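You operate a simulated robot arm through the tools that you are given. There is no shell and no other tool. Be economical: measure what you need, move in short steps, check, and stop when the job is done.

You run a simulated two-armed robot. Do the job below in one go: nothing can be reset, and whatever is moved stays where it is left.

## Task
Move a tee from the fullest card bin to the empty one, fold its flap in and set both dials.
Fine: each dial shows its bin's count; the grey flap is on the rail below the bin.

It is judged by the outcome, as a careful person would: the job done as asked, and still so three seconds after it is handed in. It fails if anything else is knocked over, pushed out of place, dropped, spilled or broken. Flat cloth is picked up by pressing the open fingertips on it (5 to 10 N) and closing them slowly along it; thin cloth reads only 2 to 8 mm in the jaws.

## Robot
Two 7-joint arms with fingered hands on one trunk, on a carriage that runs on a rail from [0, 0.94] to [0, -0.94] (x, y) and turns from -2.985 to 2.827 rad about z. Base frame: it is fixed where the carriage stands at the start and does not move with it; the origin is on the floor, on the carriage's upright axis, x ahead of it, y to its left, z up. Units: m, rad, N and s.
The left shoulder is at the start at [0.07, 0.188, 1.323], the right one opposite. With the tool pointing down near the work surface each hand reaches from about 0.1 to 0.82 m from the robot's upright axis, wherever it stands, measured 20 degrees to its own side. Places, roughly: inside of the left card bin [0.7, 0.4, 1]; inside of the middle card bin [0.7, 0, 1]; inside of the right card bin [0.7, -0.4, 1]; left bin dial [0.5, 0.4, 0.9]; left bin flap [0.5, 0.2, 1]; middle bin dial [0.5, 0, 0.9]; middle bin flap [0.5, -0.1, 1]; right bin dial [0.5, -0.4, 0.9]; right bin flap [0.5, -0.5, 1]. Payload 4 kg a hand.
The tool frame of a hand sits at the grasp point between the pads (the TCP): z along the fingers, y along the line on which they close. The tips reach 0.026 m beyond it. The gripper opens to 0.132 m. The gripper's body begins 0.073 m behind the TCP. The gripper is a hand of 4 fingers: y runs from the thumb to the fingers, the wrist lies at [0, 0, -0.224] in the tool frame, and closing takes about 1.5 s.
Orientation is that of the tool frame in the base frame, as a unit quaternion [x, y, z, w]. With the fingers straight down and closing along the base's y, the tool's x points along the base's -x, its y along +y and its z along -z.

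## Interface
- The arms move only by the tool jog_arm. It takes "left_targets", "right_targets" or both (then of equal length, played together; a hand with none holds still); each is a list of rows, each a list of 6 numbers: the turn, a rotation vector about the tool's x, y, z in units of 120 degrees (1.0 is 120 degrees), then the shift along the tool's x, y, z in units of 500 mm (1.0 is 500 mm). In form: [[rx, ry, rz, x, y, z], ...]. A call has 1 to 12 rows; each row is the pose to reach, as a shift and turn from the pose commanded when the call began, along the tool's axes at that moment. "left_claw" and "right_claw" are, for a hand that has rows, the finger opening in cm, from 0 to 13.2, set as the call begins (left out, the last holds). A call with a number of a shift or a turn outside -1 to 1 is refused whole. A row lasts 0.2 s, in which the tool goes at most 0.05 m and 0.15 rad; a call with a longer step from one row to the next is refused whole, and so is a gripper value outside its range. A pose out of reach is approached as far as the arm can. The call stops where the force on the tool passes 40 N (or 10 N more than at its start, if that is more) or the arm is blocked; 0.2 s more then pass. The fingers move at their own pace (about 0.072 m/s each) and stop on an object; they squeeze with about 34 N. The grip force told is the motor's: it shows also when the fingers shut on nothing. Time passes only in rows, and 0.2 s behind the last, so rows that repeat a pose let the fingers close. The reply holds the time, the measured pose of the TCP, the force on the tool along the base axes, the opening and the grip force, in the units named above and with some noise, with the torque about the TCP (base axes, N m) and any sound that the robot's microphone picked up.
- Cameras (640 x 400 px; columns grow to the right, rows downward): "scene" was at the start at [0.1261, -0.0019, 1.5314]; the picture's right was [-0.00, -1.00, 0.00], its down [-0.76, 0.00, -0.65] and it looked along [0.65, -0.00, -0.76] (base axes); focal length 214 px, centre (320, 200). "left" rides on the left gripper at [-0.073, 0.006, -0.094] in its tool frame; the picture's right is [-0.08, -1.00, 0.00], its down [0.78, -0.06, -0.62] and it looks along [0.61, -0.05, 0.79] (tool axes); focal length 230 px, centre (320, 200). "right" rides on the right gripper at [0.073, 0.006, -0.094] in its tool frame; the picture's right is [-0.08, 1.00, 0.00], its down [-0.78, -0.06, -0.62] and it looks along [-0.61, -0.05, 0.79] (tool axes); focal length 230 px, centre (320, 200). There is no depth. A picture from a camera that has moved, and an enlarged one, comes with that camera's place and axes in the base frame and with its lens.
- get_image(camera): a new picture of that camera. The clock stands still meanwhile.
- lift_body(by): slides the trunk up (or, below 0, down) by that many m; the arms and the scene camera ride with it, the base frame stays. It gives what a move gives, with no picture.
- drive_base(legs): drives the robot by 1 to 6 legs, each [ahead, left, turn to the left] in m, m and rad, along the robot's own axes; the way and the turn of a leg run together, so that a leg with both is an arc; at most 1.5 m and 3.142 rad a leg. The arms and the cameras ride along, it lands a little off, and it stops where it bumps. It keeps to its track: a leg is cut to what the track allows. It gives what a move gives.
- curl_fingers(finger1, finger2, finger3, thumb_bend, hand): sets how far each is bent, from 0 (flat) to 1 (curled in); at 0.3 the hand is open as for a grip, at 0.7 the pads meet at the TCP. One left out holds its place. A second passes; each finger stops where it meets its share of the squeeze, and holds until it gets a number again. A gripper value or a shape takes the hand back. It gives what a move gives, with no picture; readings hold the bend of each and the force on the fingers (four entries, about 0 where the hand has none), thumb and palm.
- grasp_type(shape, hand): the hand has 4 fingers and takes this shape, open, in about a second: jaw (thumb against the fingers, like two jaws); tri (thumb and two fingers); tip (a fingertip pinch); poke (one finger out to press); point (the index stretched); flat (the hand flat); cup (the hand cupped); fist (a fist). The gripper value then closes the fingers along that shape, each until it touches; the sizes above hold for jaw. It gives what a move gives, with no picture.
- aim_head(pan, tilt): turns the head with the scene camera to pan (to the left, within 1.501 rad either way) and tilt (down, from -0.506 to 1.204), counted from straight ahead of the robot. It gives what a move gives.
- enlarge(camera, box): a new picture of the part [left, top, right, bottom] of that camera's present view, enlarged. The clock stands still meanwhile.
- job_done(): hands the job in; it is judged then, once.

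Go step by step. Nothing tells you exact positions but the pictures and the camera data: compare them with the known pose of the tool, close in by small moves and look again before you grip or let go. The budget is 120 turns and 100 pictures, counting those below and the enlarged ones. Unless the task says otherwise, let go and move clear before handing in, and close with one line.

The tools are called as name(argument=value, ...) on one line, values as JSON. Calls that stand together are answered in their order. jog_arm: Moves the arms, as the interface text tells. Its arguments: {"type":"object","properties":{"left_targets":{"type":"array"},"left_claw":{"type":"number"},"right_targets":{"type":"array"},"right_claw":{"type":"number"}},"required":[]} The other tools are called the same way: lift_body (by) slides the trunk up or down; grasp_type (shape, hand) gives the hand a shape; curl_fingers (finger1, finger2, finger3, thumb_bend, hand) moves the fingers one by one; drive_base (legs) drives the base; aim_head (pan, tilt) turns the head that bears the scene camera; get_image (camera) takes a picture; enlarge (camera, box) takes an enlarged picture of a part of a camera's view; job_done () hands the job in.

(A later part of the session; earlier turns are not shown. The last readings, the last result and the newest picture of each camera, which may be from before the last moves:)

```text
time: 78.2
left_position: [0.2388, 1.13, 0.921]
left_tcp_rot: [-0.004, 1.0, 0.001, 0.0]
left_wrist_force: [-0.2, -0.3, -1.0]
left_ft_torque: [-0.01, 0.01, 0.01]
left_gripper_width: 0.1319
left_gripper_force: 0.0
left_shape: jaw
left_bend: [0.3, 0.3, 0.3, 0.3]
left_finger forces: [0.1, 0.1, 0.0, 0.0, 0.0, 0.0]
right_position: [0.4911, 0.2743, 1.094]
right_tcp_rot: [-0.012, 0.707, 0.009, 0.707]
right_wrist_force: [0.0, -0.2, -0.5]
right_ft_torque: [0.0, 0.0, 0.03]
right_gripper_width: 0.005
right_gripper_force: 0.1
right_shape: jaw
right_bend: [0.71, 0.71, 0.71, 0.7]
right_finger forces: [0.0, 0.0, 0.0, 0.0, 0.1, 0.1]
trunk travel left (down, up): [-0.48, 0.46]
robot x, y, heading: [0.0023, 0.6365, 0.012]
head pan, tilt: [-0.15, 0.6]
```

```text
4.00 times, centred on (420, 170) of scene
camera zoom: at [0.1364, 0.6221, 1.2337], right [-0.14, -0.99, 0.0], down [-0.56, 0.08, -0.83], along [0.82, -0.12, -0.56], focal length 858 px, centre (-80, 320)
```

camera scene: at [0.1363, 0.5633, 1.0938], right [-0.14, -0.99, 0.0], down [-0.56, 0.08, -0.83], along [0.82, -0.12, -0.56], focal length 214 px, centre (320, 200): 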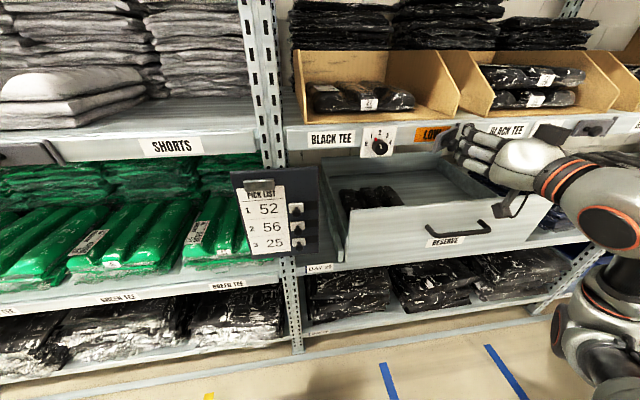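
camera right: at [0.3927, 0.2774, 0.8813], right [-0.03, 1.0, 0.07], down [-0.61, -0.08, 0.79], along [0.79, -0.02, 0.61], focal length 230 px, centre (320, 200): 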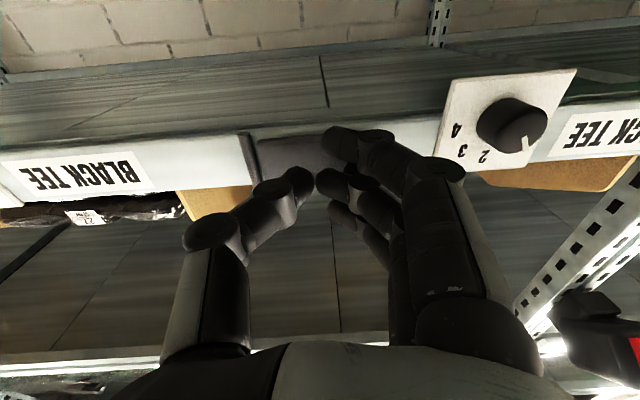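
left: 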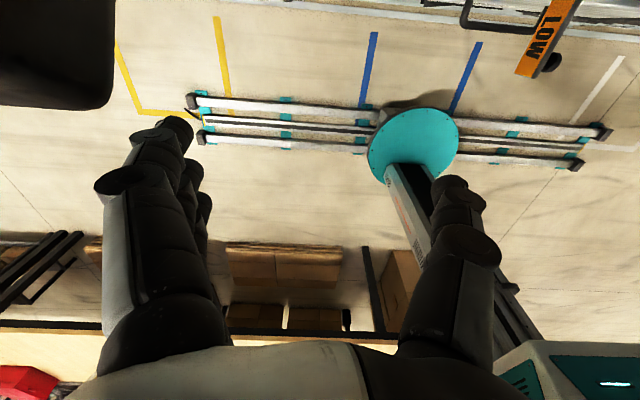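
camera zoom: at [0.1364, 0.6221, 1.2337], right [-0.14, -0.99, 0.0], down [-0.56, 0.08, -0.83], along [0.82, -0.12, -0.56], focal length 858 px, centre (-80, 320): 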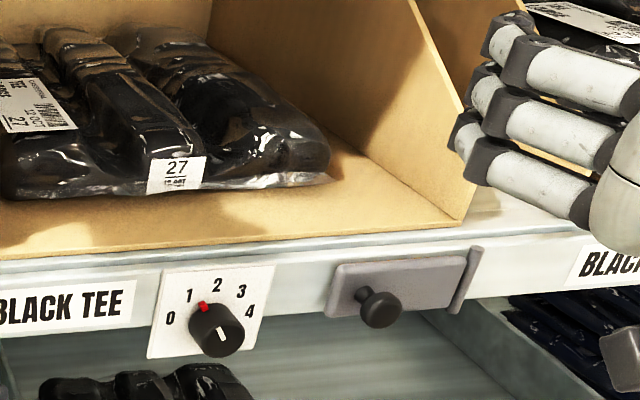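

The flap is folded flat and LOW is hidden. The left pointer looks slightly past 1, so I'll take a square-on look with the hand camera.

jog_arm(right_targets=[[0, 0.06, 0, 0, 0, 0], [0, 0.12, 0, 0, 0, 0], [0, 0.18, 0, 0, 0, 0], [0, 0.24, 0, 0, 0, 0], [0, 0.3, 0, 0, 0, 0]], right_claw=7.0)

drive_base(legs=[[0, 0.115, 0]])

lift_body(by=-0.07)

enlarge(camera="right", box=[240, 60, 400, 180])

```text
time: 79.4
left_position: [0.2396, 1.1299, 0.9216]
left_tcp_rot: [-0.004, 1.0, 0.0, 0.0]
left_wrist_force: [-0.6, -0.6, -0.4]
left_ft_torque: [0.0, 0.01, 0.0]
left_gripper_width: 0.1318
left_gripper_force: 0.1
left_shape: jaw
left_bend: [0.3, 0.3, 0.3, 0.3]
left_finger forces: [0.0, 0.0, 0.0, 0.1, 0.0, 0.0]
right_position: [0.4908, 0.2751, 1.095]
right_tcp_rot: [-0.013, 0.891, 0.004, 0.453]
right_wrist_force: [0.1, 0.6, 0.3]
right_ft_torque: [-0.01, 0.02, 0.02]
right_gripper_width: 0.0691
right_gripper_force: 0.1
right_shape: jaw
right_bend: [0.72, 0.72, 0.72, 0.7]
right_finger forces: [0.1, 0.0, 0.1, 0.1, 0.1, 0.1]
trunk travel left (down, up): [-0.48, 0.46]
robot x, y, heading: [-0.0021, 0.6374, 0.001]
head pan, tilt: [-0.15, 0.6]
```

```text
time: 80.6
left_position: [0.2367, 1.2448, 0.9215]
left_tcp_rot: [-0.005, 1.0, 0.002, 0.0]
left_wrist_force: [0.3, 0.5, -0.4]
left_ft_torque: [-0.02, 0.03, 0.01]
left_gripper_width: 0.1319
left_gripper_force: 0.0
left_shape: jaw
left_bend: [0.3, 0.3, 0.3, 0.3]
left_finger forces: [0.0, 0.0, 0.0, 0.1, 0.0, 0.0]
right_position: [0.4925, 0.3896, 1.0951]
right_tcp_rot: [-0.014, 0.891, 0.004, 0.454]
right_wrist_force: [0.6, 0.0, 0.1]
right_ft_torque: [0.04, 0.0, 0.01]
right_gripper_width: 0.0695
right_gripper_force: 0.1
right_shape: jaw
right_bend: [0.72, 0.72, 0.72, 0.7]
right_finger forces: [0.1, 0.0, 0.0, 0.1, 0.1, 0.1]
trunk travel left (down, up): [-0.48, 0.46]
robot x, y, heading: [-0.0013, 0.7493, 0.01]
head pan, tilt: [-0.15, 0.6]
```

```text
time: 81.7
left_position: [0.2373, 1.244, 0.8516]
left_tcp_rot: [-0.005, 1.0, 0.001, 0.001]
left_wrist_force: [-0.4, 0.8, -0.1]
left_ft_torque: [0.02, -0.04, 0.0]
left_gripper_width: 0.132
left_gripper_force: 0.1
left_shape: jaw
left_bend: [0.3, 0.3, 0.3, 0.3]
left_finger forces: [0.0, 0.1, 0.0, 0.0, 0.0, 0.0]
right_position: [0.4931, 0.3885, 1.0236]
right_tcp_rot: [-0.014, 0.89, 0.005, 0.455]
right_wrist_force: [0.3, -0.1, 0.3]
right_ft_torque: [0.0, -0.03, 0.01]
right_gripper_width: 0.0695
right_gripper_force: 0.0
right_shape: jaw
right_bend: [0.72, 0.72, 0.72, 0.7]
right_finger forces: [0.0, 0.0, 0.0, 0.0, 0.0, 0.0]
trunk travel left (down, up): [-0.41, 0.53]
robot x, y, heading: [0.0001, 0.7513, 0.013]
head pan, tilt: [-0.15, 0.6]
```

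```text
3.33 times, centred on (320, 120) of right
camera zoom: at [0.3722, 0.3904, 1.02], right [0.02, 1.0, 0.06], down [-0.04, -0.06, 1.0], along [1.0, -0.02, 0.04], focal length 767 px, centre (320, 467)
```

zoom: 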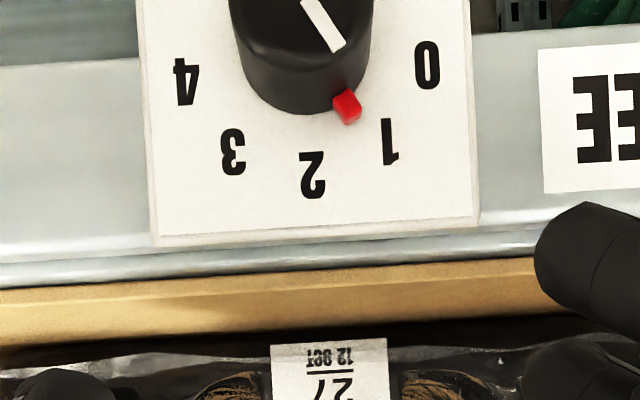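

Square-on, the left pointer is about 9° past 1, so I'll trim it later. First the middle dial, which will also show how gripping affects the angle: I'll level the hand, drive right and look.

jog_arm(right_targets=[[0, -0.06, 0, -0.03, 0, -0.02], [0, -0.12, 0, -0.06, 0, -0.04], [0, -0.18, 0, -0.081, 0, -0.059], [0, -0.24, 0, -0.081, 0, -0.059], [0, -0.3, 0, -0.081, 0, -0.059]])

drive_base(legs=[[0, -0.379, 0]])

```text
time: 82.9
left_position: [0.2374, 1.243, 0.8515]
left_tcp_rot: [-0.004, 1.0, 0.001, 0.0]
left_wrist_force: [0.8, 0.7, 0.2]
left_ft_torque: [0.0, 0.01, 0.01]
left_gripper_width: 0.132
left_gripper_force: 0.0
left_shape: jaw
left_bend: [0.3, 0.3, 0.3, 0.3]
left_finger forces: [0.1, 0.0, 0.0, 0.0, 0.0, 0.0]
right_position: [0.4918, 0.3873, 1.0749]
right_tcp_rot: [-0.012, 0.706, 0.01, 0.708]
right_wrist_force: [-0.2, 0.2, -0.6]
right_ft_torque: [0.02, 0.01, 0.01]
right_gripper_width: 0.0693
right_gripper_force: 0.2
right_shape: jaw
right_bend: [0.72, 0.72, 0.72, 0.7]
right_finger forces: [0.1, 0.1, 0.0, 0.0, 0.0, 0.1]
trunk travel left (down, up): [-0.41, 0.53]
robot x, y, heading: [-0.0025, 0.7493, 0.009]
head pan, tilt: [-0.15, 0.6]
```

```text
time: 85.3
left_position: [0.231, 0.8662, 0.851]
left_tcp_rot: [-0.012, 1.0, 0.002, 0.0]
left_wrist_force: [0.7, -0.5, -0.4]
left_ft_torque: [0.0, -0.01, -0.03]
left_gripper_width: 0.1321
left_gripper_force: 0.0
left_shape: jaw
left_bend: [0.3, 0.3, 0.3, 0.3]
left_finger forces: [0.1, 0.0, 0.1, 0.0, 0.0, 0.1]
right_position: [0.4957, 0.0142, 1.0746]
right_tcp_rot: [-0.016, 0.707, 0.014, 0.707]
right_wrist_force: [-0.7, -0.4, -0.6]
right_ft_torque: [0.04, 0.03, 0.0]
right_gripper_width: 0.0694
right_gripper_force: 0.1
right_shape: jaw
right_bend: [0.72, 0.72, 0.72, 0.7]
right_finger forces: [0.0, 0.0, 0.0, 0.1, 0.0, 0.0]
trunk travel left (down, up): [-0.41, 0.53]
robot x, y, heading: [0.0017, 0.3713, 0.023]
head pan, tilt: [-0.15, 0.6]
```

I'll trim the heading and lower level with the middle knob.

drive_base(legs=[[0, 0, -0.014]])

lift_body(by=-0.134)

get_image(camera="right")

```text
time: 86.0
left_position: [0.2377, 0.8629, 0.8515]
left_tcp_rot: [-0.006, 1.0, 0.001, 0.0]
left_wrist_force: [0.6, 0.5, 0.0]
left_ft_torque: [-0.02, 0.01, -0.01]
left_gripper_width: 0.1317
left_gripper_force: 0.1
left_shape: jaw
left_bend: [0.3, 0.3, 0.3, 0.3]
left_finger forces: [0.0, 0.1, 0.0, 0.0, 0.0, 0.0]
right_position: [0.4919, 0.0089, 1.0748]
right_tcp_rot: [-0.012, 0.707, 0.01, 0.707]
right_wrist_force: [-0.2, 0.2, -0.1]
right_ft_torque: [-0.06, 0.02, -0.01]
right_gripper_width: 0.0693
right_gripper_force: 0.1
right_shape: jaw
right_bend: [0.72, 0.72, 0.72, 0.7]
right_finger forces: [0.0, 0.0, 0.0, 0.1, 0.1, 0.0]
trunk travel left (down, up): [-0.41, 0.53]
robot x, y, heading: [0.0012, 0.3708, 0.01]
head pan, tilt: [-0.15, 0.6]
```

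```text
time: 87.7
left_position: [0.2389, 0.8629, 0.7168]
left_tcp_rot: [-0.006, 1.0, 0.002, -0.001]
left_wrist_force: [0.1, 0.6, 0.0]
left_ft_torque: [0.01, -0.02, 0.0]
left_gripper_width: 0.1319
left_gripper_force: 0.0
left_shape: jaw
left_bend: [0.3, 0.3, 0.3, 0.3]
left_finger forces: [0.0, 0.0, 0.1, 0.0, 0.0, 0.0]
right_position: [0.4906, 0.0076, 0.9412]
right_tcp_rot: [-0.012, 0.707, 0.009, 0.707]
right_wrist_force: [-0.1, 0.0, 0.8]
right_ft_torque: [0.02, 0.0, -0.02]
right_gripper_width: 0.0694
right_gripper_force: 0.1
right_shape: jaw
right_bend: [0.72, 0.72, 0.72, 0.7]
right_finger forces: [0.0, 0.1, 0.1, 0.1, 0.0, 0.0]
trunk travel left (down, up): [-0.276, 0.664]
robot x, y, heading: [0.0007, 0.3708, 0.008]
head pan, tilt: [-0.15, 0.6]
```

```text
19 pictures are left
camera right: at [0.3969, 0.0098, 0.8672], right [-0.03, 1.0, 0.07], down [-0.62, -0.08, 0.78], along [0.79, -0.02, 0.62], focal length 230 px, centre (320, 200)
```

right: 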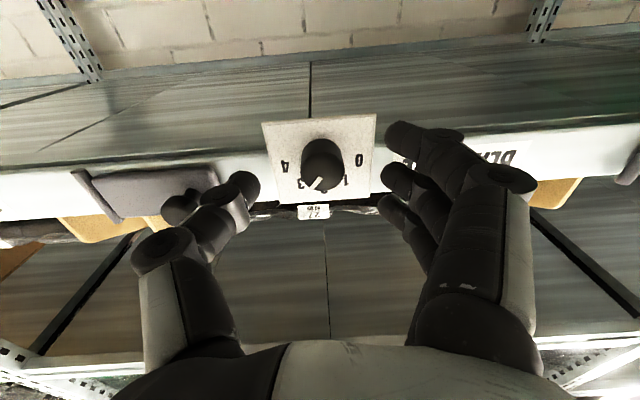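

Alignment matches what worked on the left. I'll advance to x 0.503 and close.

jog_arm(right_targets=[[0, 0, 0, 0, 0, 0.014], [0, 0, 0, 0, 0.001, 0.026], [0, 0, 0, 0, 0.001, 0.026]])

jog_arm(right_targets=[[0, 0, 0, 0, 0, 0], [0, 0, 0, 0, 0, 0], [0, 0, 0, 0, 0, 0], [0, 0, 0, 0, 0, 0], [0, 0, 0, 0, 0, 0], [0, 0, 0, 0, 0, 0]], right_claw=1.5)

get_image(camera="right")

```text
time: 88.5
left_position: [0.2384, 0.8624, 0.7172]
left_tcp_rot: [-0.005, 1.0, 0.001, 0.0]
left_wrist_force: [0.3, 0.1, -0.1]
left_ft_torque: [-0.01, 0.03, 0.0]
left_gripper_width: 0.1322
left_gripper_force: 0.0
left_shape: jaw
left_bend: [0.3, 0.3, 0.3, 0.3]
left_finger forces: [0.0, 0.1, 0.0, 0.0, 0.1, 0.0]
right_position: [0.5046, 0.01, 0.9395]
right_tcp_rot: [-0.012, 0.707, 0.009, 0.707]
right_wrist_force: [0.4, -0.4, -0.8]
right_ft_torque: [0.0, 0.01, 0.06]
right_gripper_width: 0.0696
right_gripper_force: 0.0
right_shape: jaw
right_bend: [0.72, 0.72, 0.72, 0.7]
right_finger forces: [0.0, 0.0, 0.0, 0.1, 0.0, 0.0]
trunk travel left (down, up): [-0.276, 0.664]
robot x, y, heading: [0.005, 0.3678, 0.012]
head pan, tilt: [-0.15, 0.6]
```

```text
time: 89.9
left_position: [0.2375, 0.8634, 0.7177]
left_tcp_rot: [-0.006, 1.0, 0.002, 0.001]
left_wrist_force: [0.0, 0.3, 0.7]
left_ft_torque: [-0.01, -0.01, 0.0]
left_gripper_width: 0.132
left_gripper_force: 0.0
left_shape: jaw
left_bend: [0.3, 0.3, 0.3, 0.3]
left_finger forces: [0.1, 0.0, 0.1, 0.0, 0.0, 0.0]
right_position: [0.5036, 0.006, 0.94]
right_tcp_rot: [-0.01, 0.707, 0.009, 0.707]
right_wrist_force: [4.4, -16.8, 5.0]
right_ft_torque: [-0.01, -0.07, -0.16]
right_gripper_width: 0.0067
right_gripper_force: 34.0
right_shape: jaw
right_bend: [0.69, 0.72, 0.69, 0.7]
right_finger forces: [0.1, 13.5, 0.0, 0.0, 30.0, 0.1]
trunk travel left (down, up): [-0.276, 0.664]
robot x, y, heading: [0.0021, 0.3684, 0.004]
head pan, tilt: [-0.15, 0.6]
```

```text
18 pictures are left
camera right: at [0.4097, 0.009, 0.8664], right [-0.03, 1.0, 0.08], down [-0.62, -0.08, 0.78], along [0.79, -0.03, 0.62], focal length 230 px, centre (320, 200)
```

right: 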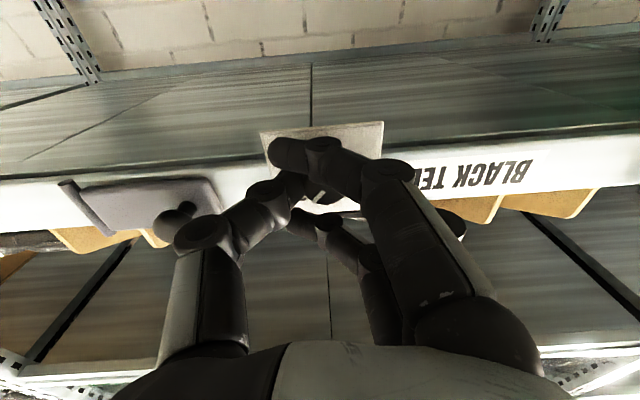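

The same good grip as before. I'll turn -48°, towards 2.

jog_arm(right_targets=[[0, 0, -0.06, 0, 0, 0], [0, 0, -0.12, 0, 0, 0], [0, 0, -0.18, 0, 0, 0], [0, 0, -0.24, 0, 0, 0], [0, 0, -0.3, 0, 0, 0], [0, 0, -0.35, 0, 0, 0], [0, 0, -0.4, 0, 0, 0], [0, 0, -0.4, 0, 0, 0]])

jog_arm(right_targets=[[0, 0, 0, 0, 0, 0], [0, 0, 0, 0, 0, 0], [0, 0, 0, 0, 0, 0], [0, 0, 0, 0, 0, -0.02], [0, 0, 0, 0, 0, -0.03]], right_claw=7.0)

enlarge(camera="right", box=[220, 60, 420, 260])

```text
time: 91.7
left_position: [0.2382, 0.8629, 0.718]
left_tcp_rot: [-0.005, 1.0, 0.002, 0.001]
left_wrist_force: [0.5, 0.4, 0.4]
left_ft_torque: [-0.01, 0.01, -0.01]
left_gripper_width: 0.1317
left_gripper_force: 0.0
left_shape: jaw
left_bend: [0.3, 0.3, 0.3, 0.3]
left_finger forces: [0.1, 0.0, 0.0, 0.1, 0.1, 0.1]
right_position: [0.5035, 0.0085, 0.9411]
right_tcp_rot: [-0.299, 0.64, -0.279, 0.651]
right_wrist_force: [7.2, -12.1, 18.4]
right_ft_torque: [-0.02, -0.24, -0.13]
right_gripper_width: 0.0064
right_gripper_force: 34.1
right_shape: jaw
right_bend: [0.69, 0.72, 0.69, 0.7]
right_finger forces: [0.0, 11.5, 0.0, 0.0, 34.1, 0.0]
trunk travel left (down, up): [-0.276, 0.664]
robot x, y, heading: [0.0012, 0.3733, 0.009]
head pan, tilt: [-0.15, 0.6]
```

```text
time: 92.9
left_position: [0.2384, 0.863, 0.7178]
left_tcp_rot: [-0.005, 1.0, 0.0, 0.0]
left_wrist_force: [1.1, -1.0, 0.1]
left_ft_torque: [0.03, -0.01, 0.04]
left_gripper_width: 0.1321
left_gripper_force: 0.1
left_shape: jaw
left_bend: [0.3, 0.3, 0.3, 0.3]
left_finger forces: [0.0, 0.1, 0.0, 0.0, 0.1, 0.0]
right_position: [0.4882, 0.0089, 0.9402]
right_tcp_rot: [-0.299, 0.641, -0.279, 0.65]
right_wrist_force: [-0.4, 0.0, 0.2]
right_ft_torque: [-0.01, 0.0, 0.01]
right_gripper_width: 0.0693
right_gripper_force: 0.0
right_shape: jaw
right_bend: [0.72, 0.72, 0.72, 0.7]
right_finger forces: [0.1, 0.0, 0.0, 0.1, 0.0, 0.0]
trunk travel left (down, up): [-0.276, 0.664]
robot x, y, heading: [-0.0019, 0.3746, 0.01]
head pan, tilt: [-0.15, 0.6]
```

```text
2.00 times, centred on (320, 160) of right
camera zoom: at [0.3964, -0.0452, 0.8878], right [-0.02, 0.72, -0.69], down [-0.63, 0.53, 0.57], along [0.77, 0.45, 0.45], focal length 460 px, centre (320, 280)
```

zoom: 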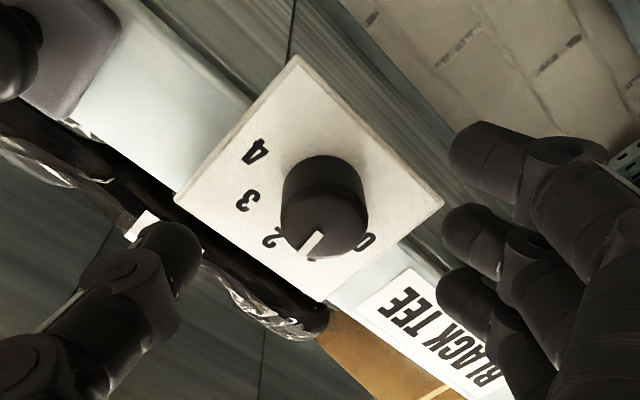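

The pointer looks close to 2. I'll roll back, raise and take the square-on view to measure it.

lift_body(by=0.08)

jog_arm(right_targets=[[0, 0, 0.065, 0, 0, 0], [0, 0, 0.13, 0, 0, 0], [0, 0, 0.195, 0, 0, 0], [0, 0, 0.26, 0, 0, 0], [0, 0, 0.33, 0, 0, 0], [0, 0, 0.4, 0, 0, 0]])

jog_arm(right_targets=[[0, 0.06, 0, 0, 0, 0], [0, 0.12, 0, 0, 0, 0], [0, 0.18, 0, 0, 0, 0], [0, 0.24, 0, 0, 0, 0], [0, 0.3, 0, 0, 0, 0]])

enlarge(camera="right", box=[240, 40, 400, 160])

```text
time: 94.0
left_position: [0.2387, 0.8636, 0.7974]
left_tcp_rot: [-0.005, 1.0, 0.001, 0.0]
left_wrist_force: [-0.3, 0.3, -0.7]
left_ft_torque: [0.0, 0.02, -0.01]
left_gripper_width: 0.132
left_gripper_force: 0.0
left_shape: jaw
left_bend: [0.3, 0.3, 0.3, 0.3]
left_finger forces: [0.0, 0.0, 0.0, 0.0, 0.0, 0.0]
right_position: [0.489, 0.0084, 1.0212]
right_tcp_rot: [-0.298, 0.641, -0.279, 0.65]
right_wrist_force: [0.0, 0.3, -0.1]
right_ft_torque: [0.04, 0.02, -0.02]
right_gripper_width: 0.0696
right_gripper_force: 0.0
right_shape: jaw
right_bend: [0.72, 0.72, 0.72, 0.7]
right_finger forces: [0.0, 0.1, 0.0, 0.1, 0.0, 0.1]
trunk travel left (down, up): [-0.356, 0.584]
robot x, y, heading: [0.0029, 0.373, 0.007]
head pan, tilt: [-0.15, 0.6]
```

```text
time: 95.4
left_position: [0.2378, 0.864, 0.7978]
left_tcp_rot: [-0.005, 1.0, 0.001, 0.0]
left_wrist_force: [0.0, -0.1, 0.0]
left_ft_torque: [-0.01, 0.01, -0.02]
left_gripper_width: 0.1319
left_gripper_force: 0.1
left_shape: jaw
left_bend: [0.3, 0.3, 0.3, 0.3]
left_finger forces: [0.0, 0.0, 0.1, 0.0, 0.1, 0.0]
right_position: [0.4891, 0.0083, 1.0214]
right_tcp_rot: [-0.011, 0.707, 0.009, 0.707]
right_wrist_force: [0.3, -0.6, 0.0]
right_ft_torque: [-0.02, 0.01, 0.01]
right_gripper_width: 0.0695
right_gripper_force: 0.1
right_shape: jaw
right_bend: [0.72, 0.72, 0.72, 0.7]
right_finger forces: [0.0, 0.0, 0.0, 0.1, 0.1, 0.0]
trunk travel left (down, up): [-0.356, 0.584]
robot x, y, heading: [-0.0013, 0.3692, 0.011]
head pan, tilt: [-0.15, 0.6]
```

```text
time: 96.6
left_position: [0.2384, 0.8643, 0.7978]
left_tcp_rot: [-0.006, 1.0, 0.001, 0.0]
left_wrist_force: [0.6, 1.0, 0.3]
left_ft_torque: [-0.02, 0.01, 0.01]
left_gripper_width: 0.1319
left_gripper_force: 0.1
left_shape: jaw
left_bend: [0.3, 0.3, 0.3, 0.3]
left_finger forces: [0.0, 0.0, 0.0, 0.0, 0.0, 0.0]
right_position: [0.4888, 0.0086, 1.0219]
right_tcp_rot: [-0.013, 0.892, 0.004, 0.453]
right_wrist_force: [-0.2, -0.7, 0.2]
right_ft_torque: [-0.02, -0.01, -0.01]
right_gripper_width: 0.0694
right_gripper_force: 0.1
right_shape: jaw
right_bend: [0.72, 0.72, 0.72, 0.7]
right_finger forces: [0.0, 0.1, 0.0, 0.0, 0.1, 0.0]
trunk travel left (down, up): [-0.356, 0.584]
robot x, y, heading: [-0.0011, 0.3678, 0.009]
head pan, tilt: [-0.15, 0.6]
```

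```text
3.33 times, centred on (320, 100) of right
camera zoom: at [0.3694, 0.0109, 1.0167], right [0.02, 1.0, 0.06], down [-0.03, -0.06, 1.0], along [1.0, -0.02, 0.03], focal length 767 px, centre (320, 533)
```

zoom: 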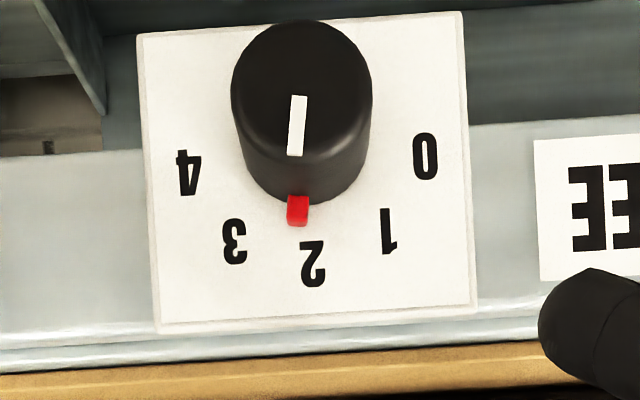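

The pointer sits about 9° past 2 in the same direction as the left dial, so closing on the knob itself adds about 10°. I'll regrip and turn back 20° net of that.

jog_arm(right_targets=[[0, -0.06, 0, 0, 0, 0], [0, -0.12, 0, 0, 0, 0], [0, -0.18, 0, 0, 0, 0], [0, -0.24, 0, 0, 0, 0], [0, -0.3, 0, 0, 0, 0]])

lift_body(by=-0.08)

jog_arm(right_targets=[[0, 0, 0, 0, 0, 0.014], [0, 0, 0, 0, 0.001, 0.028], [0, 0, 0, 0, 0.001, 0.028]])

jog_arm(right_targets=[[0, 0, 0, 0, 0, 0], [0, 0, 0, 0, 0, 0], [0, 0, 0, 0, 0, 0], [0, 0, 0, 0, 0, 0], [0, 0, 0, 0, 0, 0], [0, 0, 0, 0, 0, 0], [0, 0, -0.056, 0, 0, 0], [0, 0, -0.112, 0, 0, 0], [0, 0, -0.167, 0, 0, 0], [0, 0, -0.167, 0, 0, 0]], right_claw=1.5)

```text
time: 97.8
left_position: [0.2372, 0.8633, 0.7968]
left_tcp_rot: [-0.005, 1.0, 0.0, 0.0]
left_wrist_force: [-0.1, 0.9, -0.6]
left_ft_torque: [0.02, -0.02, 0.01]
left_gripper_width: 0.1318
left_gripper_force: 0.0
left_shape: jaw
left_bend: [0.3, 0.3, 0.3, 0.3]
left_finger forces: [0.0, 0.1, 0.2, 0.1, 0.0, 0.1]
right_position: [0.4901, 0.0111, 1.0221]
right_tcp_rot: [-0.012, 0.706, 0.01, 0.708]
right_wrist_force: [-0.5, -0.2, -0.2]
right_ft_torque: [0.01, -0.01, 0.01]
right_gripper_width: 0.0697
right_gripper_force: 0.1
right_shape: jaw
right_bend: [0.72, 0.72, 0.72, 0.7]
right_finger forces: [0.0, 0.0, 0.0, 0.1, 0.0, 0.1]
trunk travel left (down, up): [-0.356, 0.584]
robot x, y, heading: [0.0016, 0.367, 0.008]
head pan, tilt: [-0.15, 0.6]
```

```text
time: 99.0
left_position: [0.2381, 0.8623, 0.7172]
left_tcp_rot: [-0.005, 1.0, 0.001, 0.0]
left_wrist_force: [0.6, 0.2, 0.0]
left_ft_torque: [0.01, 0.0, 0.0]
left_gripper_width: 0.132
left_gripper_force: 0.2
left_shape: jaw
left_bend: [0.3, 0.3, 0.3, 0.3]
left_finger forces: [0.1, 0.1, 0.1, 0.0, 0.0, 0.0]
right_position: [0.4895, 0.0106, 0.9415]
right_tcp_rot: [-0.012, 0.707, 0.009, 0.707]
right_wrist_force: [-0.3, 0.7, 0.2]
right_ft_torque: [0.05, -0.03, 0.02]
right_gripper_width: 0.0693
right_gripper_force: 0.1
right_shape: jaw
right_bend: [0.72, 0.72, 0.72, 0.7]
right_finger forces: [0.1, 0.0, 0.0, 0.1, 0.0, 0.0]
trunk travel left (down, up): [-0.276, 0.664]
robot x, y, heading: [0.0031, 0.3704, 0.011]
head pan, tilt: [-0.15, 0.6]
```

```text
time: 99.8
left_position: [0.238, 0.8636, 0.7187]
left_tcp_rot: [-0.005, 1.0, 0.001, 0.0]
left_wrist_force: [-0.5, 0.0, 0.2]
left_ft_torque: [-0.01, 0.01, 0.01]
left_gripper_width: 0.1318
left_gripper_force: 0.0
left_shape: jaw
left_bend: [0.3, 0.3, 0.3, 0.3]
left_finger forces: [0.1, 0.1, 0.0, 0.0, 0.1, 0.0]
right_position: [0.5041, 0.0109, 0.9398]
right_tcp_rot: [-0.011, 0.707, 0.009, 0.707]
right_wrist_force: [0.5, 1.4, 0.9]
right_ft_torque: [-0.01, 0.0, 0.03]
right_gripper_width: 0.0696
right_gripper_force: 0.0
right_shape: jaw
right_bend: [0.72, 0.72, 0.72, 0.7]
right_finger forces: [0.1, 0.0, 0.0, 0.0, 0.0, 0.1]
trunk travel left (down, up): [-0.276, 0.664]
robot x, y, heading: [-0.001, 0.3684, 0.009]
head pan, tilt: [-0.15, 0.6]
```

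```text
time: 102.0
left_position: [0.238, 0.8624, 0.7179]
left_tcp_rot: [-0.006, 1.0, 0.002, 0.0]
left_wrist_force: [-1.1, -0.4, -0.5]
left_ft_torque: [0.0, 0.01, 0.02]
left_gripper_width: 0.1319
left_gripper_force: 0.0
left_shape: jaw
left_bend: [0.3, 0.3, 0.3, 0.3]
left_finger forces: [0.0, 0.0, 0.1, 0.0, 0.0, 0.0]
right_position: [0.5045, 0.0093, 0.9409]
right_tcp_rot: [-0.134, 0.694, -0.114, 0.698]
right_wrist_force: [7.3, -19.5, 9.2]
right_ft_torque: [0.06, -0.12, -0.25]
right_gripper_width: 0.0067
right_gripper_force: 34.8
right_shape: jaw
right_bend: [0.69, 0.72, 0.69, 0.7]
right_finger forces: [0.1, 11.6, 0.0, 0.0, 33.0, 0.0]
trunk travel left (down, up): [-0.276, 0.664]
robot x, y, heading: [0.001, 0.3673, 0.012]
head pan, tilt: [-0.15, 0.6]
```

I'll release, raise, and measure the middle dial square-on again.

jog_arm(right_targets=[[0, 0, 0, 0, 0, 0], [0, 0, 0, 0, 0, 0], [0, 0, 0, 0, 0, 0], [0, 0, 0, 0, 0, -0.02], [0, 0, 0, 0, 0, -0.03]], right_claw=7.0)

lift_body(by=0.08)

jog_arm(right_targets=[[0, 0, 0.056, 0, 0, 0], [0, 0, 0.112, 0, 0, 0], [0, 0, 0.167, 0, 0, 0]])

jog_arm(right_targets=[[0, 0.06, 0, 0, 0, 0], [0, 0.12, 0, 0, 0, 0], [0, 0.18, 0, 0, 0, 0], [0, 0.24, 0, 0, 0, 0], [0, 0.3, 0, 0, 0, 0]])

enlarge(camera="right", box=[240, 40, 400, 160])

```text
time: 103.2
left_position: [0.2386, 0.864, 0.7182]
left_tcp_rot: [-0.006, 1.0, 0.001, 0.0]
left_wrist_force: [0.4, -0.3, -0.1]
left_ft_torque: [0.02, 0.01, 0.05]
left_gripper_width: 0.1318
left_gripper_force: 0.1
left_shape: jaw
left_bend: [0.3, 0.3, 0.3, 0.3]
left_finger forces: [0.0, 0.0, 0.0, 0.1, 0.0, 0.1]
right_position: [0.4888, 0.0106, 0.9421]
right_tcp_rot: [-0.136, 0.694, -0.114, 0.698]
right_wrist_force: [0.5, -0.5, 0.9]
right_ft_torque: [0.0, 0.0, -0.02]
right_gripper_width: 0.0695
right_gripper_force: 0.1
right_shape: jaw
right_bend: [0.72, 0.72, 0.72, 0.7]
right_finger forces: [0.1, 0.0, 0.0, 0.1, 0.1, 0.0]
trunk travel left (down, up): [-0.276, 0.664]
robot x, y, heading: [-0.0022, 0.3693, 0.011]
head pan, tilt: [-0.15, 0.6]
```

```text
time: 104.4
left_position: [0.2388, 0.8631, 0.7968]
left_tcp_rot: [-0.006, 1.0, 0.0, 0.001]
left_wrist_force: [0.1, -0.4, 0.2]
left_ft_torque: [-0.02, -0.02, -0.02]
left_gripper_width: 0.1319
left_gripper_force: 0.0
left_shape: jaw
left_bend: [0.3, 0.3, 0.3, 0.3]
left_finger forces: [0.1, 0.0, 0.0, 0.0, 0.1, 0.1]
right_position: [0.4875, 0.0107, 1.0214]
right_tcp_rot: [-0.135, 0.694, -0.113, 0.698]
right_wrist_force: [0.0, -0.6, 0.1]
right_ft_torque: [0.03, 0.02, 0.01]
right_gripper_width: 0.0696
right_gripper_force: 0.1
right_shape: jaw
right_bend: [0.72, 0.72, 0.72, 0.7]
right_finger forces: [0.1, 0.0, 0.0, 0.1, 0.0, 0.0]
trunk travel left (down, up): [-0.356, 0.584]
robot x, y, heading: [-0.0003, 0.3638, 0.011]
head pan, tilt: [-0.15, 0.6]
```

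```text
time: 105.2
left_position: [0.2391, 0.8632, 0.7974]
left_tcp_rot: [-0.006, 1.0, 0.0, 0.0]
left_wrist_force: [0.4, 0.1, -0.8]
left_ft_torque: [0.02, -0.02, 0.01]
left_gripper_width: 0.1321
left_gripper_force: 0.0
left_shape: jaw
left_bend: [0.3, 0.3, 0.3, 0.3]
left_finger forces: [0.0, 0.0, 0.1, 0.0, 0.0, 0.0]
right_position: [0.4892, 0.0107, 1.0218]
right_tcp_rot: [-0.011, 0.707, 0.009, 0.707]
right_wrist_force: [-1.0, -0.2, 0.2]
right_ft_torque: [0.01, 0.02, 0.02]
right_gripper_width: 0.069
right_gripper_force: 0.1
right_shape: jaw
right_bend: [0.72, 0.72, 0.72, 0.7]
right_finger forces: [0.1, 0.1, 0.0, 0.0, 0.0, 0.1]
trunk travel left (down, up): [-0.356, 0.584]
robot x, y, heading: [-0.0014, 0.3708, 0.011]
head pan, tilt: [-0.15, 0.6]
```

```text
time: 106.4
left_position: [0.2392, 0.8627, 0.7968]
left_tcp_rot: [-0.006, 1.0, 0.0, 0.0]
left_wrist_force: [-0.8, 0.4, -0.6]
left_ft_torque: [0.02, 0.0, 0.0]
left_gripper_width: 0.1319
left_gripper_force: 0.0
left_shape: jaw
left_bend: [0.3, 0.3, 0.3, 0.3]
left_finger forces: [0.0, 0.0, 0.0, 0.1, 0.0, 0.0]
right_position: [0.4892, 0.0102, 1.0217]
right_tcp_rot: [-0.015, 0.891, 0.005, 0.453]
right_wrist_force: [0.2, 0.3, -0.1]
right_ft_torque: [0.01, -0.04, 0.02]
right_gripper_width: 0.0697
right_gripper_force: 0.0
right_shape: jaw
right_bend: [0.72, 0.72, 0.72, 0.7]
right_finger forces: [0.1, 0.0, 0.1, 0.0, 0.0, 0.1]
trunk travel left (down, up): [-0.356, 0.584]
robot x, y, heading: [-0.0016, 0.3672, 0.013]
head pan, tilt: [-0.15, 0.6]
```

```text
3.33 times, centred on (320, 100) of right
camera zoom: at [0.3697, 0.0123, 1.0168], right [0.02, 1.0, 0.06], down [-0.03, -0.06, 1.0], along [1.0, -0.02, 0.03], focal length 767 px, centre (320, 533)
```

zoom: 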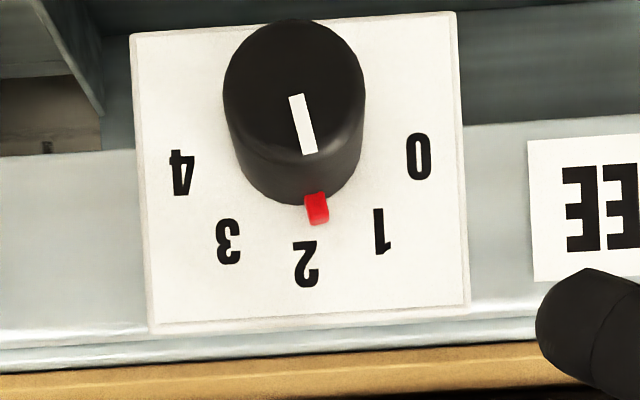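

It now sits about 11° on the other side of 2. The outer fingers probably push the red marker when closing, so I'll regrip with only the middle finger and thumb and turn +11°.

jog_arm(right_targets=[[0, -0.06, 0, 0, 0, 0], [0, -0.12, 0, 0, 0, 0], [0, -0.18, 0, 0, 0, 0], [0, -0.24, 0, 0, 0, 0], [0, -0.3, 0, 0, 0, 0]])

lift_body(by=-0.08)

curl_fingers(hand="right", finger1=0.3, finger3=0.3, finger2=0.45, thumb_bend=0.45)

get_image(camera="right")

```text
time: 107.6
left_position: [0.2383, 0.8631, 0.7975]
left_tcp_rot: [-0.005, 1.0, 0.001, 0.0]
left_wrist_force: [0.4, -0.1, -0.1]
left_ft_torque: [-0.02, 0.03, 0.04]
left_gripper_width: 0.132
left_gripper_force: 0.0
left_shape: jaw
left_bend: [0.3, 0.3, 0.3, 0.3]
left_finger forces: [0.0, 0.1, 0.0, 0.1, 0.0, 0.1]
right_position: [0.4885, 0.0093, 1.0209]
right_tcp_rot: [-0.012, 0.706, 0.009, 0.708]
right_wrist_force: [0.5, -0.5, -0.8]
right_ft_torque: [-0.02, 0.0, 0.0]
right_gripper_width: 0.0696
right_gripper_force: 0.1
right_shape: jaw
right_bend: [0.72, 0.72, 0.72, 0.7]
right_finger forces: [0.0, 0.0, 0.0, 0.0, 0.0, 0.0]
trunk travel left (down, up): [-0.356, 0.584]
robot x, y, heading: [0.0008, 0.3648, 0.013]
head pan, tilt: [-0.15, 0.6]
```

```text
time: 108.7
left_position: [0.2385, 0.8637, 0.7176]
left_tcp_rot: [-0.005, 1.0, 0.001, 0.0]
left_wrist_force: [0.9, -0.1, -0.1]
left_ft_torque: [-0.01, 0.01, -0.01]
left_gripper_width: 0.1319
left_gripper_force: 0.0
left_shape: jaw
left_bend: [0.3, 0.3, 0.3, 0.3]
left_finger forces: [0.0, 0.0, 0.1, 0.0, 0.0, 0.0]
right_position: [0.4895, 0.0096, 0.9412]
right_tcp_rot: [-0.012, 0.707, 0.01, 0.707]
right_wrist_force: [-0.3, -0.2, 0.0]
right_ft_torque: [-0.02, 0.0, 0.02]
right_gripper_width: 0.0694
right_gripper_force: 0.1
right_shape: jaw
right_bend: [0.72, 0.72, 0.72, 0.7]
right_finger forces: [0.0, 0.1, 0.1, 0.0, 0.0, 0.0]
trunk travel left (down, up): [-0.276, 0.664]
robot x, y, heading: [-0.0004, 0.368, 0.005]
head pan, tilt: [-0.15, 0.6]
```

```text
time: 109.7
left_position: [0.2373, 0.8633, 0.7167]
left_tcp_rot: [-0.005, 1.0, 0.001, 0.0]
left_wrist_force: [-0.2, -0.2, 0.1]
left_ft_torque: [0.0, 0.02, -0.01]
left_gripper_width: 0.1318
left_gripper_force: 0.1
left_shape: jaw
left_bend: [0.3, 0.3, 0.3, 0.3]
left_finger forces: [0.1, 0.0, 0.1, 0.0, 0.0, 0.1]
right_position: [0.4902, 0.0105, 0.9401]
right_tcp_rot: [-0.012, 0.707, 0.009, 0.707]
right_wrist_force: [0.9, 0.1, 0.6]
right_ft_torque: [-0.03, 0.0, 0.03]
right_gripper_width: 0.1112
right_gripper_force: 0.1
right_shape: fingers
right_bend: [0.3, 0.45, 0.3, 0.45]
right_finger forces: [0.1, 0.0, 0.0, 0.1, 0.1, 0.0]
trunk travel left (down, up): [-0.276, 0.664]
robot x, y, heading: [-0.0027, 0.3689, 0.009]
head pan, tilt: [-0.15, 0.6]
```

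```text
14 pictures are left
camera right: at [0.3949, 0.0124, 0.8671], right [-0.03, 1.0, 0.07], down [-0.62, -0.08, 0.78], along [0.79, -0.02, 0.62], focal length 230 px, centre (320, 200)
```

right: 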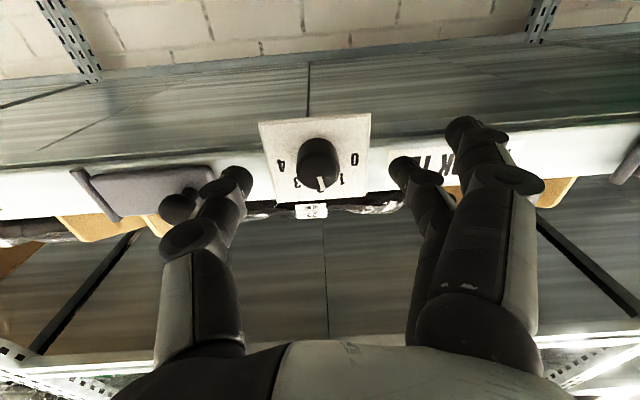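

The outer fingers are out of the way. I'll advance, pinch with the middle finger and thumb, and turn +11°.

jog_arm(right_targets=[[0, 0, 0, 0, 0, 0.014], [0, 0, 0, 0, 0, 0.027], [0, 0, 0, 0, 0, 0.027]])

curl_fingers(hand="right", finger2=0.72, thumb_bend=0.72)

jog_arm(right_targets=[[0, 0, 0, 0, 0, 0], [0, 0, 0.05, 0, 0, 0], [0, 0, 0.094, 0, 0, 0], [0, 0, 0.094, 0, 0, 0]])

curl_fingers(hand="right", finger2=0.45, thumb_bend=0.45)

```text
time: 110.5
left_position: [0.2375, 0.8629, 0.7179]
left_tcp_rot: [-0.005, 1.0, 0.001, 0.0]
left_wrist_force: [0.3, -0.1, 0.3]
left_ft_torque: [0.0, 0.0, -0.02]
left_gripper_width: 0.132
left_gripper_force: 0.1
left_shape: jaw
left_bend: [0.3, 0.3, 0.3, 0.3]
left_finger forces: [0.0, 0.1, 0.1, 0.0, 0.1, 0.1]
right_position: [0.5022, 0.0113, 0.9406]
right_tcp_rot: [-0.012, 0.707, 0.009, 0.707]
right_wrist_force: [-0.3, -0.5, 0.6]
right_ft_torque: [0.02, 0.04, 0.04]
right_gripper_width: 0.1109
right_gripper_force: 0.0
right_shape: fingers
right_bend: [0.3, 0.45, 0.3, 0.45]
right_finger forces: [0.1, 0.0, 0.1, 0.0, 0.0, 0.1]
trunk travel left (down, up): [-0.276, 0.664]
robot x, y, heading: [0.0039, 0.3671, 0.011]
head pan, tilt: [-0.15, 0.6]
```

```text
time: 111.5
left_position: [0.2389, 0.8631, 0.7178]
left_tcp_rot: [-0.006, 1.0, 0.001, -0.001]
left_wrist_force: [0.5, -0.2, -0.5]
left_ft_torque: [-0.02, 0.03, -0.02]
left_gripper_width: 0.1318
left_gripper_force: 0.0
left_shape: jaw
left_bend: [0.3, 0.3, 0.3, 0.3]
left_finger forces: [0.0, 0.0, 0.1, 0.0, 0.0, 0.1]
right_position: [0.5023, 0.0104, 0.9407]
right_tcp_rot: [-0.012, 0.707, 0.009, 0.707]
right_wrist_force: [6.0, -5.1, 2.6]
right_ft_torque: [-0.04, -0.04, -0.09]
right_gripper_width: 0.0821
right_gripper_force: 8.9
right_shape: fingers
right_bend: [0.3, 0.66, 0.3, 0.66]
right_finger forces: [0.0, 6.6, 0.1, 0.1, 11.9, 0.1]
trunk travel left (down, up): [-0.276, 0.664]
robot x, y, heading: [0.0015, 0.3709, 0.011]
head pan, tilt: [-0.15, 0.6]
```

```text
time: 112.5
left_position: [0.2385, 0.8619, 0.7175]
left_tcp_rot: [-0.005, 1.0, 0.0, 0.0]
left_wrist_force: [-0.1, 0.1, -0.5]
left_ft_torque: [0.0, 0.03, -0.02]
left_gripper_width: 0.132
left_gripper_force: 0.0
left_shape: jaw
left_bend: [0.3, 0.3, 0.3, 0.3]
left_finger forces: [0.0, 0.0, 0.0, 0.1, 0.0, 0.1]
right_position: [0.5014, 0.01, 0.9403]
right_tcp_rot: [0.059, 0.705, 0.079, 0.703]
right_wrist_force: [8.0, -5.3, 2.6]
right_ft_torque: [-0.01, -0.06, -0.1]
right_gripper_width: 0.0822
right_gripper_force: 9.7
right_shape: fingers
right_bend: [0.3, 0.66, 0.3, 0.66]
right_finger forces: [0.0, 6.7, 0.0, 0.1, 11.2, 0.0]
trunk travel left (down, up): [-0.276, 0.664]
robot x, y, heading: [0.0004, 0.3692, 0.007]
head pan, tilt: [-0.15, 0.6]
```

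```text
time: 113.5
left_position: [0.2383, 0.8637, 0.7173]
left_tcp_rot: [-0.005, 1.0, 0.002, 0.0]
left_wrist_force: [0.6, -0.7, -1.0]
left_ft_torque: [0.02, -0.01, 0.02]
left_gripper_width: 0.1321
left_gripper_force: 0.1
left_shape: jaw
left_bend: [0.3, 0.3, 0.3, 0.3]
left_finger forces: [0.0, 0.1, 0.1, 0.1, 0.1, 0.1]
right_position: [0.5016, 0.0102, 0.9411]
right_tcp_rot: [0.058, 0.705, 0.079, 0.703]
right_wrist_force: [-0.3, 0.5, 0.2]
right_ft_torque: [0.01, 0.0, -0.01]
right_gripper_width: 0.1111
right_gripper_force: 0.1
right_shape: fingers
right_bend: [0.3, 0.45, 0.3, 0.45]
right_finger forces: [0.1, 0.0, 0.1, 0.0, 0.0, 0.1]
trunk travel left (down, up): [-0.276, 0.664]
robot x, y, heading: [0.0005, 0.3675, 0.013]
head pan, tilt: [-0.15, 0.6]
```

Released. I'll retreat, raise and check it square-on.

jog_arm(right_targets=[[0, 0, 0, 0, 0, -0.013], [0, 0, 0, 0, 0, -0.026]])

lift_body(by=0.08)

jog_arm(right_targets=[[0, 0, -0.05, 0, 0, 0], [0, 0, -0.094, 0, 0, 0]])

jog_arm(right_targets=[[0, 0.06, 0, 0, 0, 0], [0, 0.12, 0, 0, 0, 0], [0, 0.18, 0, 0, 0, 0], [0, 0.24, 0, 0, 0, 0], [0, 0.3, 0, 0, 0, 0]])

enlarge(camera="right", box=[240, 40, 400, 160])

```text
time: 114.1
left_position: [0.2384, 0.8632, 0.717]
left_tcp_rot: [-0.005, 1.0, 0.001, 0.0]
left_wrist_force: [-0.3, 0.0, 0.0]
left_ft_torque: [0.0, -0.02, 0.0]
left_gripper_width: 0.1319
left_gripper_force: 0.1
left_shape: jaw
left_bend: [0.3, 0.3, 0.3, 0.3]
left_finger forces: [0.0, 0.0, 0.1, 0.0, 0.0, 0.0]
right_position: [0.4901, 0.0089, 0.941]
right_tcp_rot: [0.058, 0.705, 0.078, 0.703]
right_wrist_force: [0.2, -0.1, -1.2]
right_ft_torque: [-0.03, 0.01, -0.01]
right_gripper_width: 0.111
right_gripper_force: 0.1
right_shape: fingers
right_bend: [0.3, 0.45, 0.3, 0.45]
right_finger forces: [0.0, 0.1, 0.0, 0.1, 0.0, 0.1]
trunk travel left (down, up): [-0.276, 0.664]
robot x, y, heading: [0.002, 0.3693, 0.009]
head pan, tilt: [-0.15, 0.6]
```

```text
time: 115.3
left_position: [0.239, 0.8635, 0.7973]
left_tcp_rot: [-0.005, 1.0, 0.001, 0.0]
left_wrist_force: [0.9, 0.4, -0.1]
left_ft_torque: [0.04, -0.01, 0.01]
left_gripper_width: 0.1319
left_gripper_force: 0.0
left_shape: jaw
left_bend: [0.3, 0.3, 0.3, 0.3]
left_finger forces: [0.0, 0.0, 0.0, 0.0, 0.0, 0.0]
right_position: [0.4905, 0.0107, 1.0223]
right_tcp_rot: [0.058, 0.705, 0.079, 0.703]
right_wrist_force: [0.8, 0.2, 0.3]
right_ft_torque: [0.0, 0.01, 0.02]
right_gripper_width: 0.1112
right_gripper_force: 0.0
right_shape: fingers
right_bend: [0.3, 0.45, 0.3, 0.45]
right_finger forces: [0.0, 0.0, 0.0, 0.0, 0.1, 0.1]
trunk travel left (down, up): [-0.356, 0.584]
robot x, y, heading: [0.0006, 0.3697, 0.01]
head pan, tilt: [-0.15, 0.6]
```

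```text
time: 115.9
left_position: [0.2372, 0.8638, 0.7968]
left_tcp_rot: [-0.005, 1.0, 0.001, 0.0]
left_wrist_force: [-0.6, -0.8, -0.7]
left_ft_torque: [0.01, -0.01, 0.04]
left_gripper_width: 0.1317
left_gripper_force: 0.0
left_shape: jaw
left_bend: [0.3, 0.3, 0.3, 0.3]
left_finger forces: [0.0, 0.0, 0.1, 0.0, 0.0, 0.0]
right_position: [0.4908, 0.0105, 1.0215]
right_tcp_rot: [-0.014, 0.707, 0.01, 0.707]
right_wrist_force: [0.4, -0.6, 0.4]
right_ft_torque: [-0.02, 0.0, -0.01]
right_gripper_width: 0.1111
right_gripper_force: 0.0
right_shape: fingers
right_bend: [0.3, 0.45, 0.3, 0.45]
right_finger forces: [0.0, 0.0, 0.1, 0.1, 0.1, 0.1]
trunk travel left (down, up): [-0.356, 0.584]
robot x, y, heading: [-0.0026, 0.3688, 0.014]
head pan, tilt: [-0.15, 0.6]
```

```text
time: 117.1
left_position: [0.2378, 0.8632, 0.797]
left_tcp_rot: [-0.006, 1.0, 0.001, -0.001]
left_wrist_force: [0.7, 1.1, 0.0]
left_ft_torque: [-0.02, -0.01, 0.02]
left_gripper_width: 0.1316
left_gripper_force: 0.0
left_shape: jaw
left_bend: [0.3, 0.3, 0.3, 0.3]
left_finger forces: [0.1, 0.1, 0.0, 0.1, 0.0, 0.0]
right_position: [0.4883, 0.0106, 1.0215]
right_tcp_rot: [-0.015, 0.891, 0.005, 0.453]
right_wrist_force: [0.8, 0.3, 0.0]
right_ft_torque: [0.0, -0.02, 0.0]
right_gripper_width: 0.1115
right_gripper_force: 0.0
right_shape: fingers
right_bend: [0.3, 0.45, 0.3, 0.45]
right_finger forces: [0.0, 0.0, 0.0, 0.0, 0.0, 0.0]
trunk travel left (down, up): [-0.356, 0.584]
robot x, y, heading: [-0.0017, 0.3673, 0.011]
head pan, tilt: [-0.15, 0.6]
```

```text
3.33 times, centred on (320, 100) of right
camera zoom: at [0.3697, 0.0118, 1.0167], right [0.02, 1.0, 0.06], down [-0.03, -0.06, 1.0], along [1.0, -0.02, 0.03], focal length 767 px, centre (320, 533)
```

zoom: 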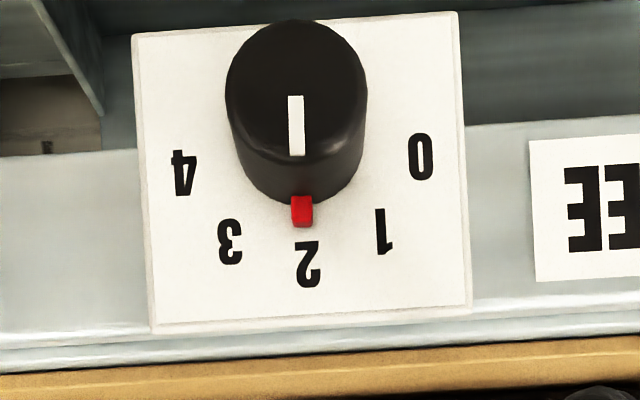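

The middle dial is dead on 2. I'll go to the left dial and take the same square-on view for the exact error.

lift_body(by=0.06)

drive_base(legs=[[0, 0.38, 0]])

lift_body(by=-0.06)

enlarge(camera="right", box=[240, 40, 400, 160])

```text
time: 118.1
left_position: [0.2387, 0.8635, 0.8575]
left_tcp_rot: [-0.005, 1.0, 0.001, 0.0]
left_wrist_force: [0.3, -0.3, 0.2]
left_ft_torque: [0.01, -0.01, -0.01]
left_gripper_width: 0.1319
left_gripper_force: 0.2
left_shape: jaw
left_bend: [0.3, 0.3, 0.3, 0.3]
left_finger forces: [0.1, 0.1, 0.0, 0.0, 0.0, 0.0]
right_position: [0.4906, 0.0095, 1.0807]
right_tcp_rot: [-0.015, 0.891, 0.005, 0.454]
right_wrist_force: [0.2, -0.1, -0.5]
right_ft_torque: [0.01, -0.02, -0.04]
right_gripper_width: 0.1113
right_gripper_force: 0.0
right_shape: fingers
right_bend: [0.3, 0.45, 0.3, 0.45]
right_finger forces: [0.0, 0.1, 0.0, 0.1, 0.0, 0.0]
trunk travel left (down, up): [-0.416, 0.524]
robot x, y, heading: [-0.0011, 0.3672, 0.013]
head pan, tilt: [-0.15, 0.6]
```

```text
time: 120.5
left_position: [0.2384, 1.2523, 0.8573]
left_tcp_rot: [-0.005, 1.0, 0.001, 0.0]
left_wrist_force: [-0.5, -0.7, -0.6]
left_ft_torque: [0.0, 0.0, 0.01]
left_gripper_width: 0.1319
left_gripper_force: 0.1
left_shape: jaw
left_bend: [0.3, 0.3, 0.3, 0.3]
left_finger forces: [0.0, 0.1, 0.0, 0.1, 0.1, 0.1]
right_position: [0.49, 0.3976, 1.0811]
right_tcp_rot: [-0.013, 0.891, 0.004, 0.453]
right_wrist_force: [0.2, 0.0, 0.8]
right_ft_torque: [-0.01, 0.0, -0.02]
right_gripper_width: 0.111
right_gripper_force: 0.0
right_shape: fingers
right_bend: [0.3, 0.45, 0.3, 0.45]
right_finger forces: [0.1, 0.0, 0.1, 0.1, 0.1, 0.0]
trunk travel left (down, up): [-0.416, 0.524]
robot x, y, heading: [0.0004, 0.7573, 0.012]
head pan, tilt: [-0.15, 0.6]
```

```text
time: 121.5
left_position: [0.2388, 1.2506, 0.7981]
left_tcp_rot: [-0.004, 1.0, 0.001, 0.0]
left_wrist_force: [0.4, 0.3, -0.5]
left_ft_torque: [0.02, 0.0, -0.03]
left_gripper_width: 0.1319
left_gripper_force: 0.0
left_shape: jaw
left_bend: [0.3, 0.3, 0.3, 0.3]
left_finger forces: [0.0, 0.0, 0.0, 0.0, 0.1, 0.1]
right_position: [0.4885, 0.397, 1.0219]
right_tcp_rot: [-0.013, 0.891, 0.005, 0.454]
right_wrist_force: [-0.2, -0.1, 0.1]
right_ft_torque: [-0.01, -0.02, -0.02]
right_gripper_width: 0.1111
right_gripper_force: 0.0
right_shape: fingers
right_bend: [0.3, 0.45, 0.3, 0.45]
right_finger forces: [0.0, 0.0, 0.1, 0.0, 0.0, 0.0]
trunk travel left (down, up): [-0.356, 0.584]
robot x, y, heading: [-0.0001, 0.7593, 0.008]
head pan, tilt: [-0.15, 0.6]
```

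```text
3.33 times, centred on (320, 100) of right
camera zoom: at [0.3692, 0.3993, 1.0165], right [0.02, 1.0, 0.06], down [-0.04, -0.06, 1.0], along [1.0, -0.02, 0.04], focal length 767 px, centre (320, 533)
```

zoom: 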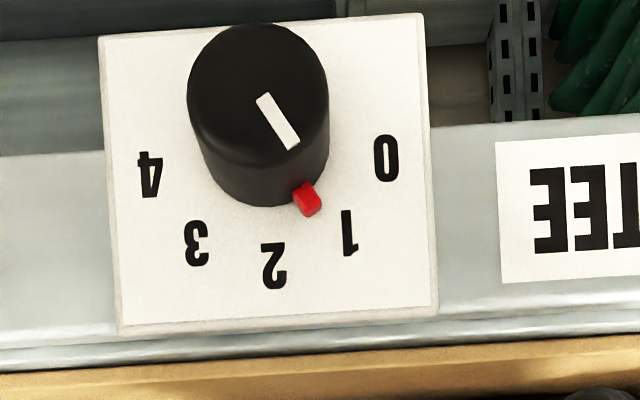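

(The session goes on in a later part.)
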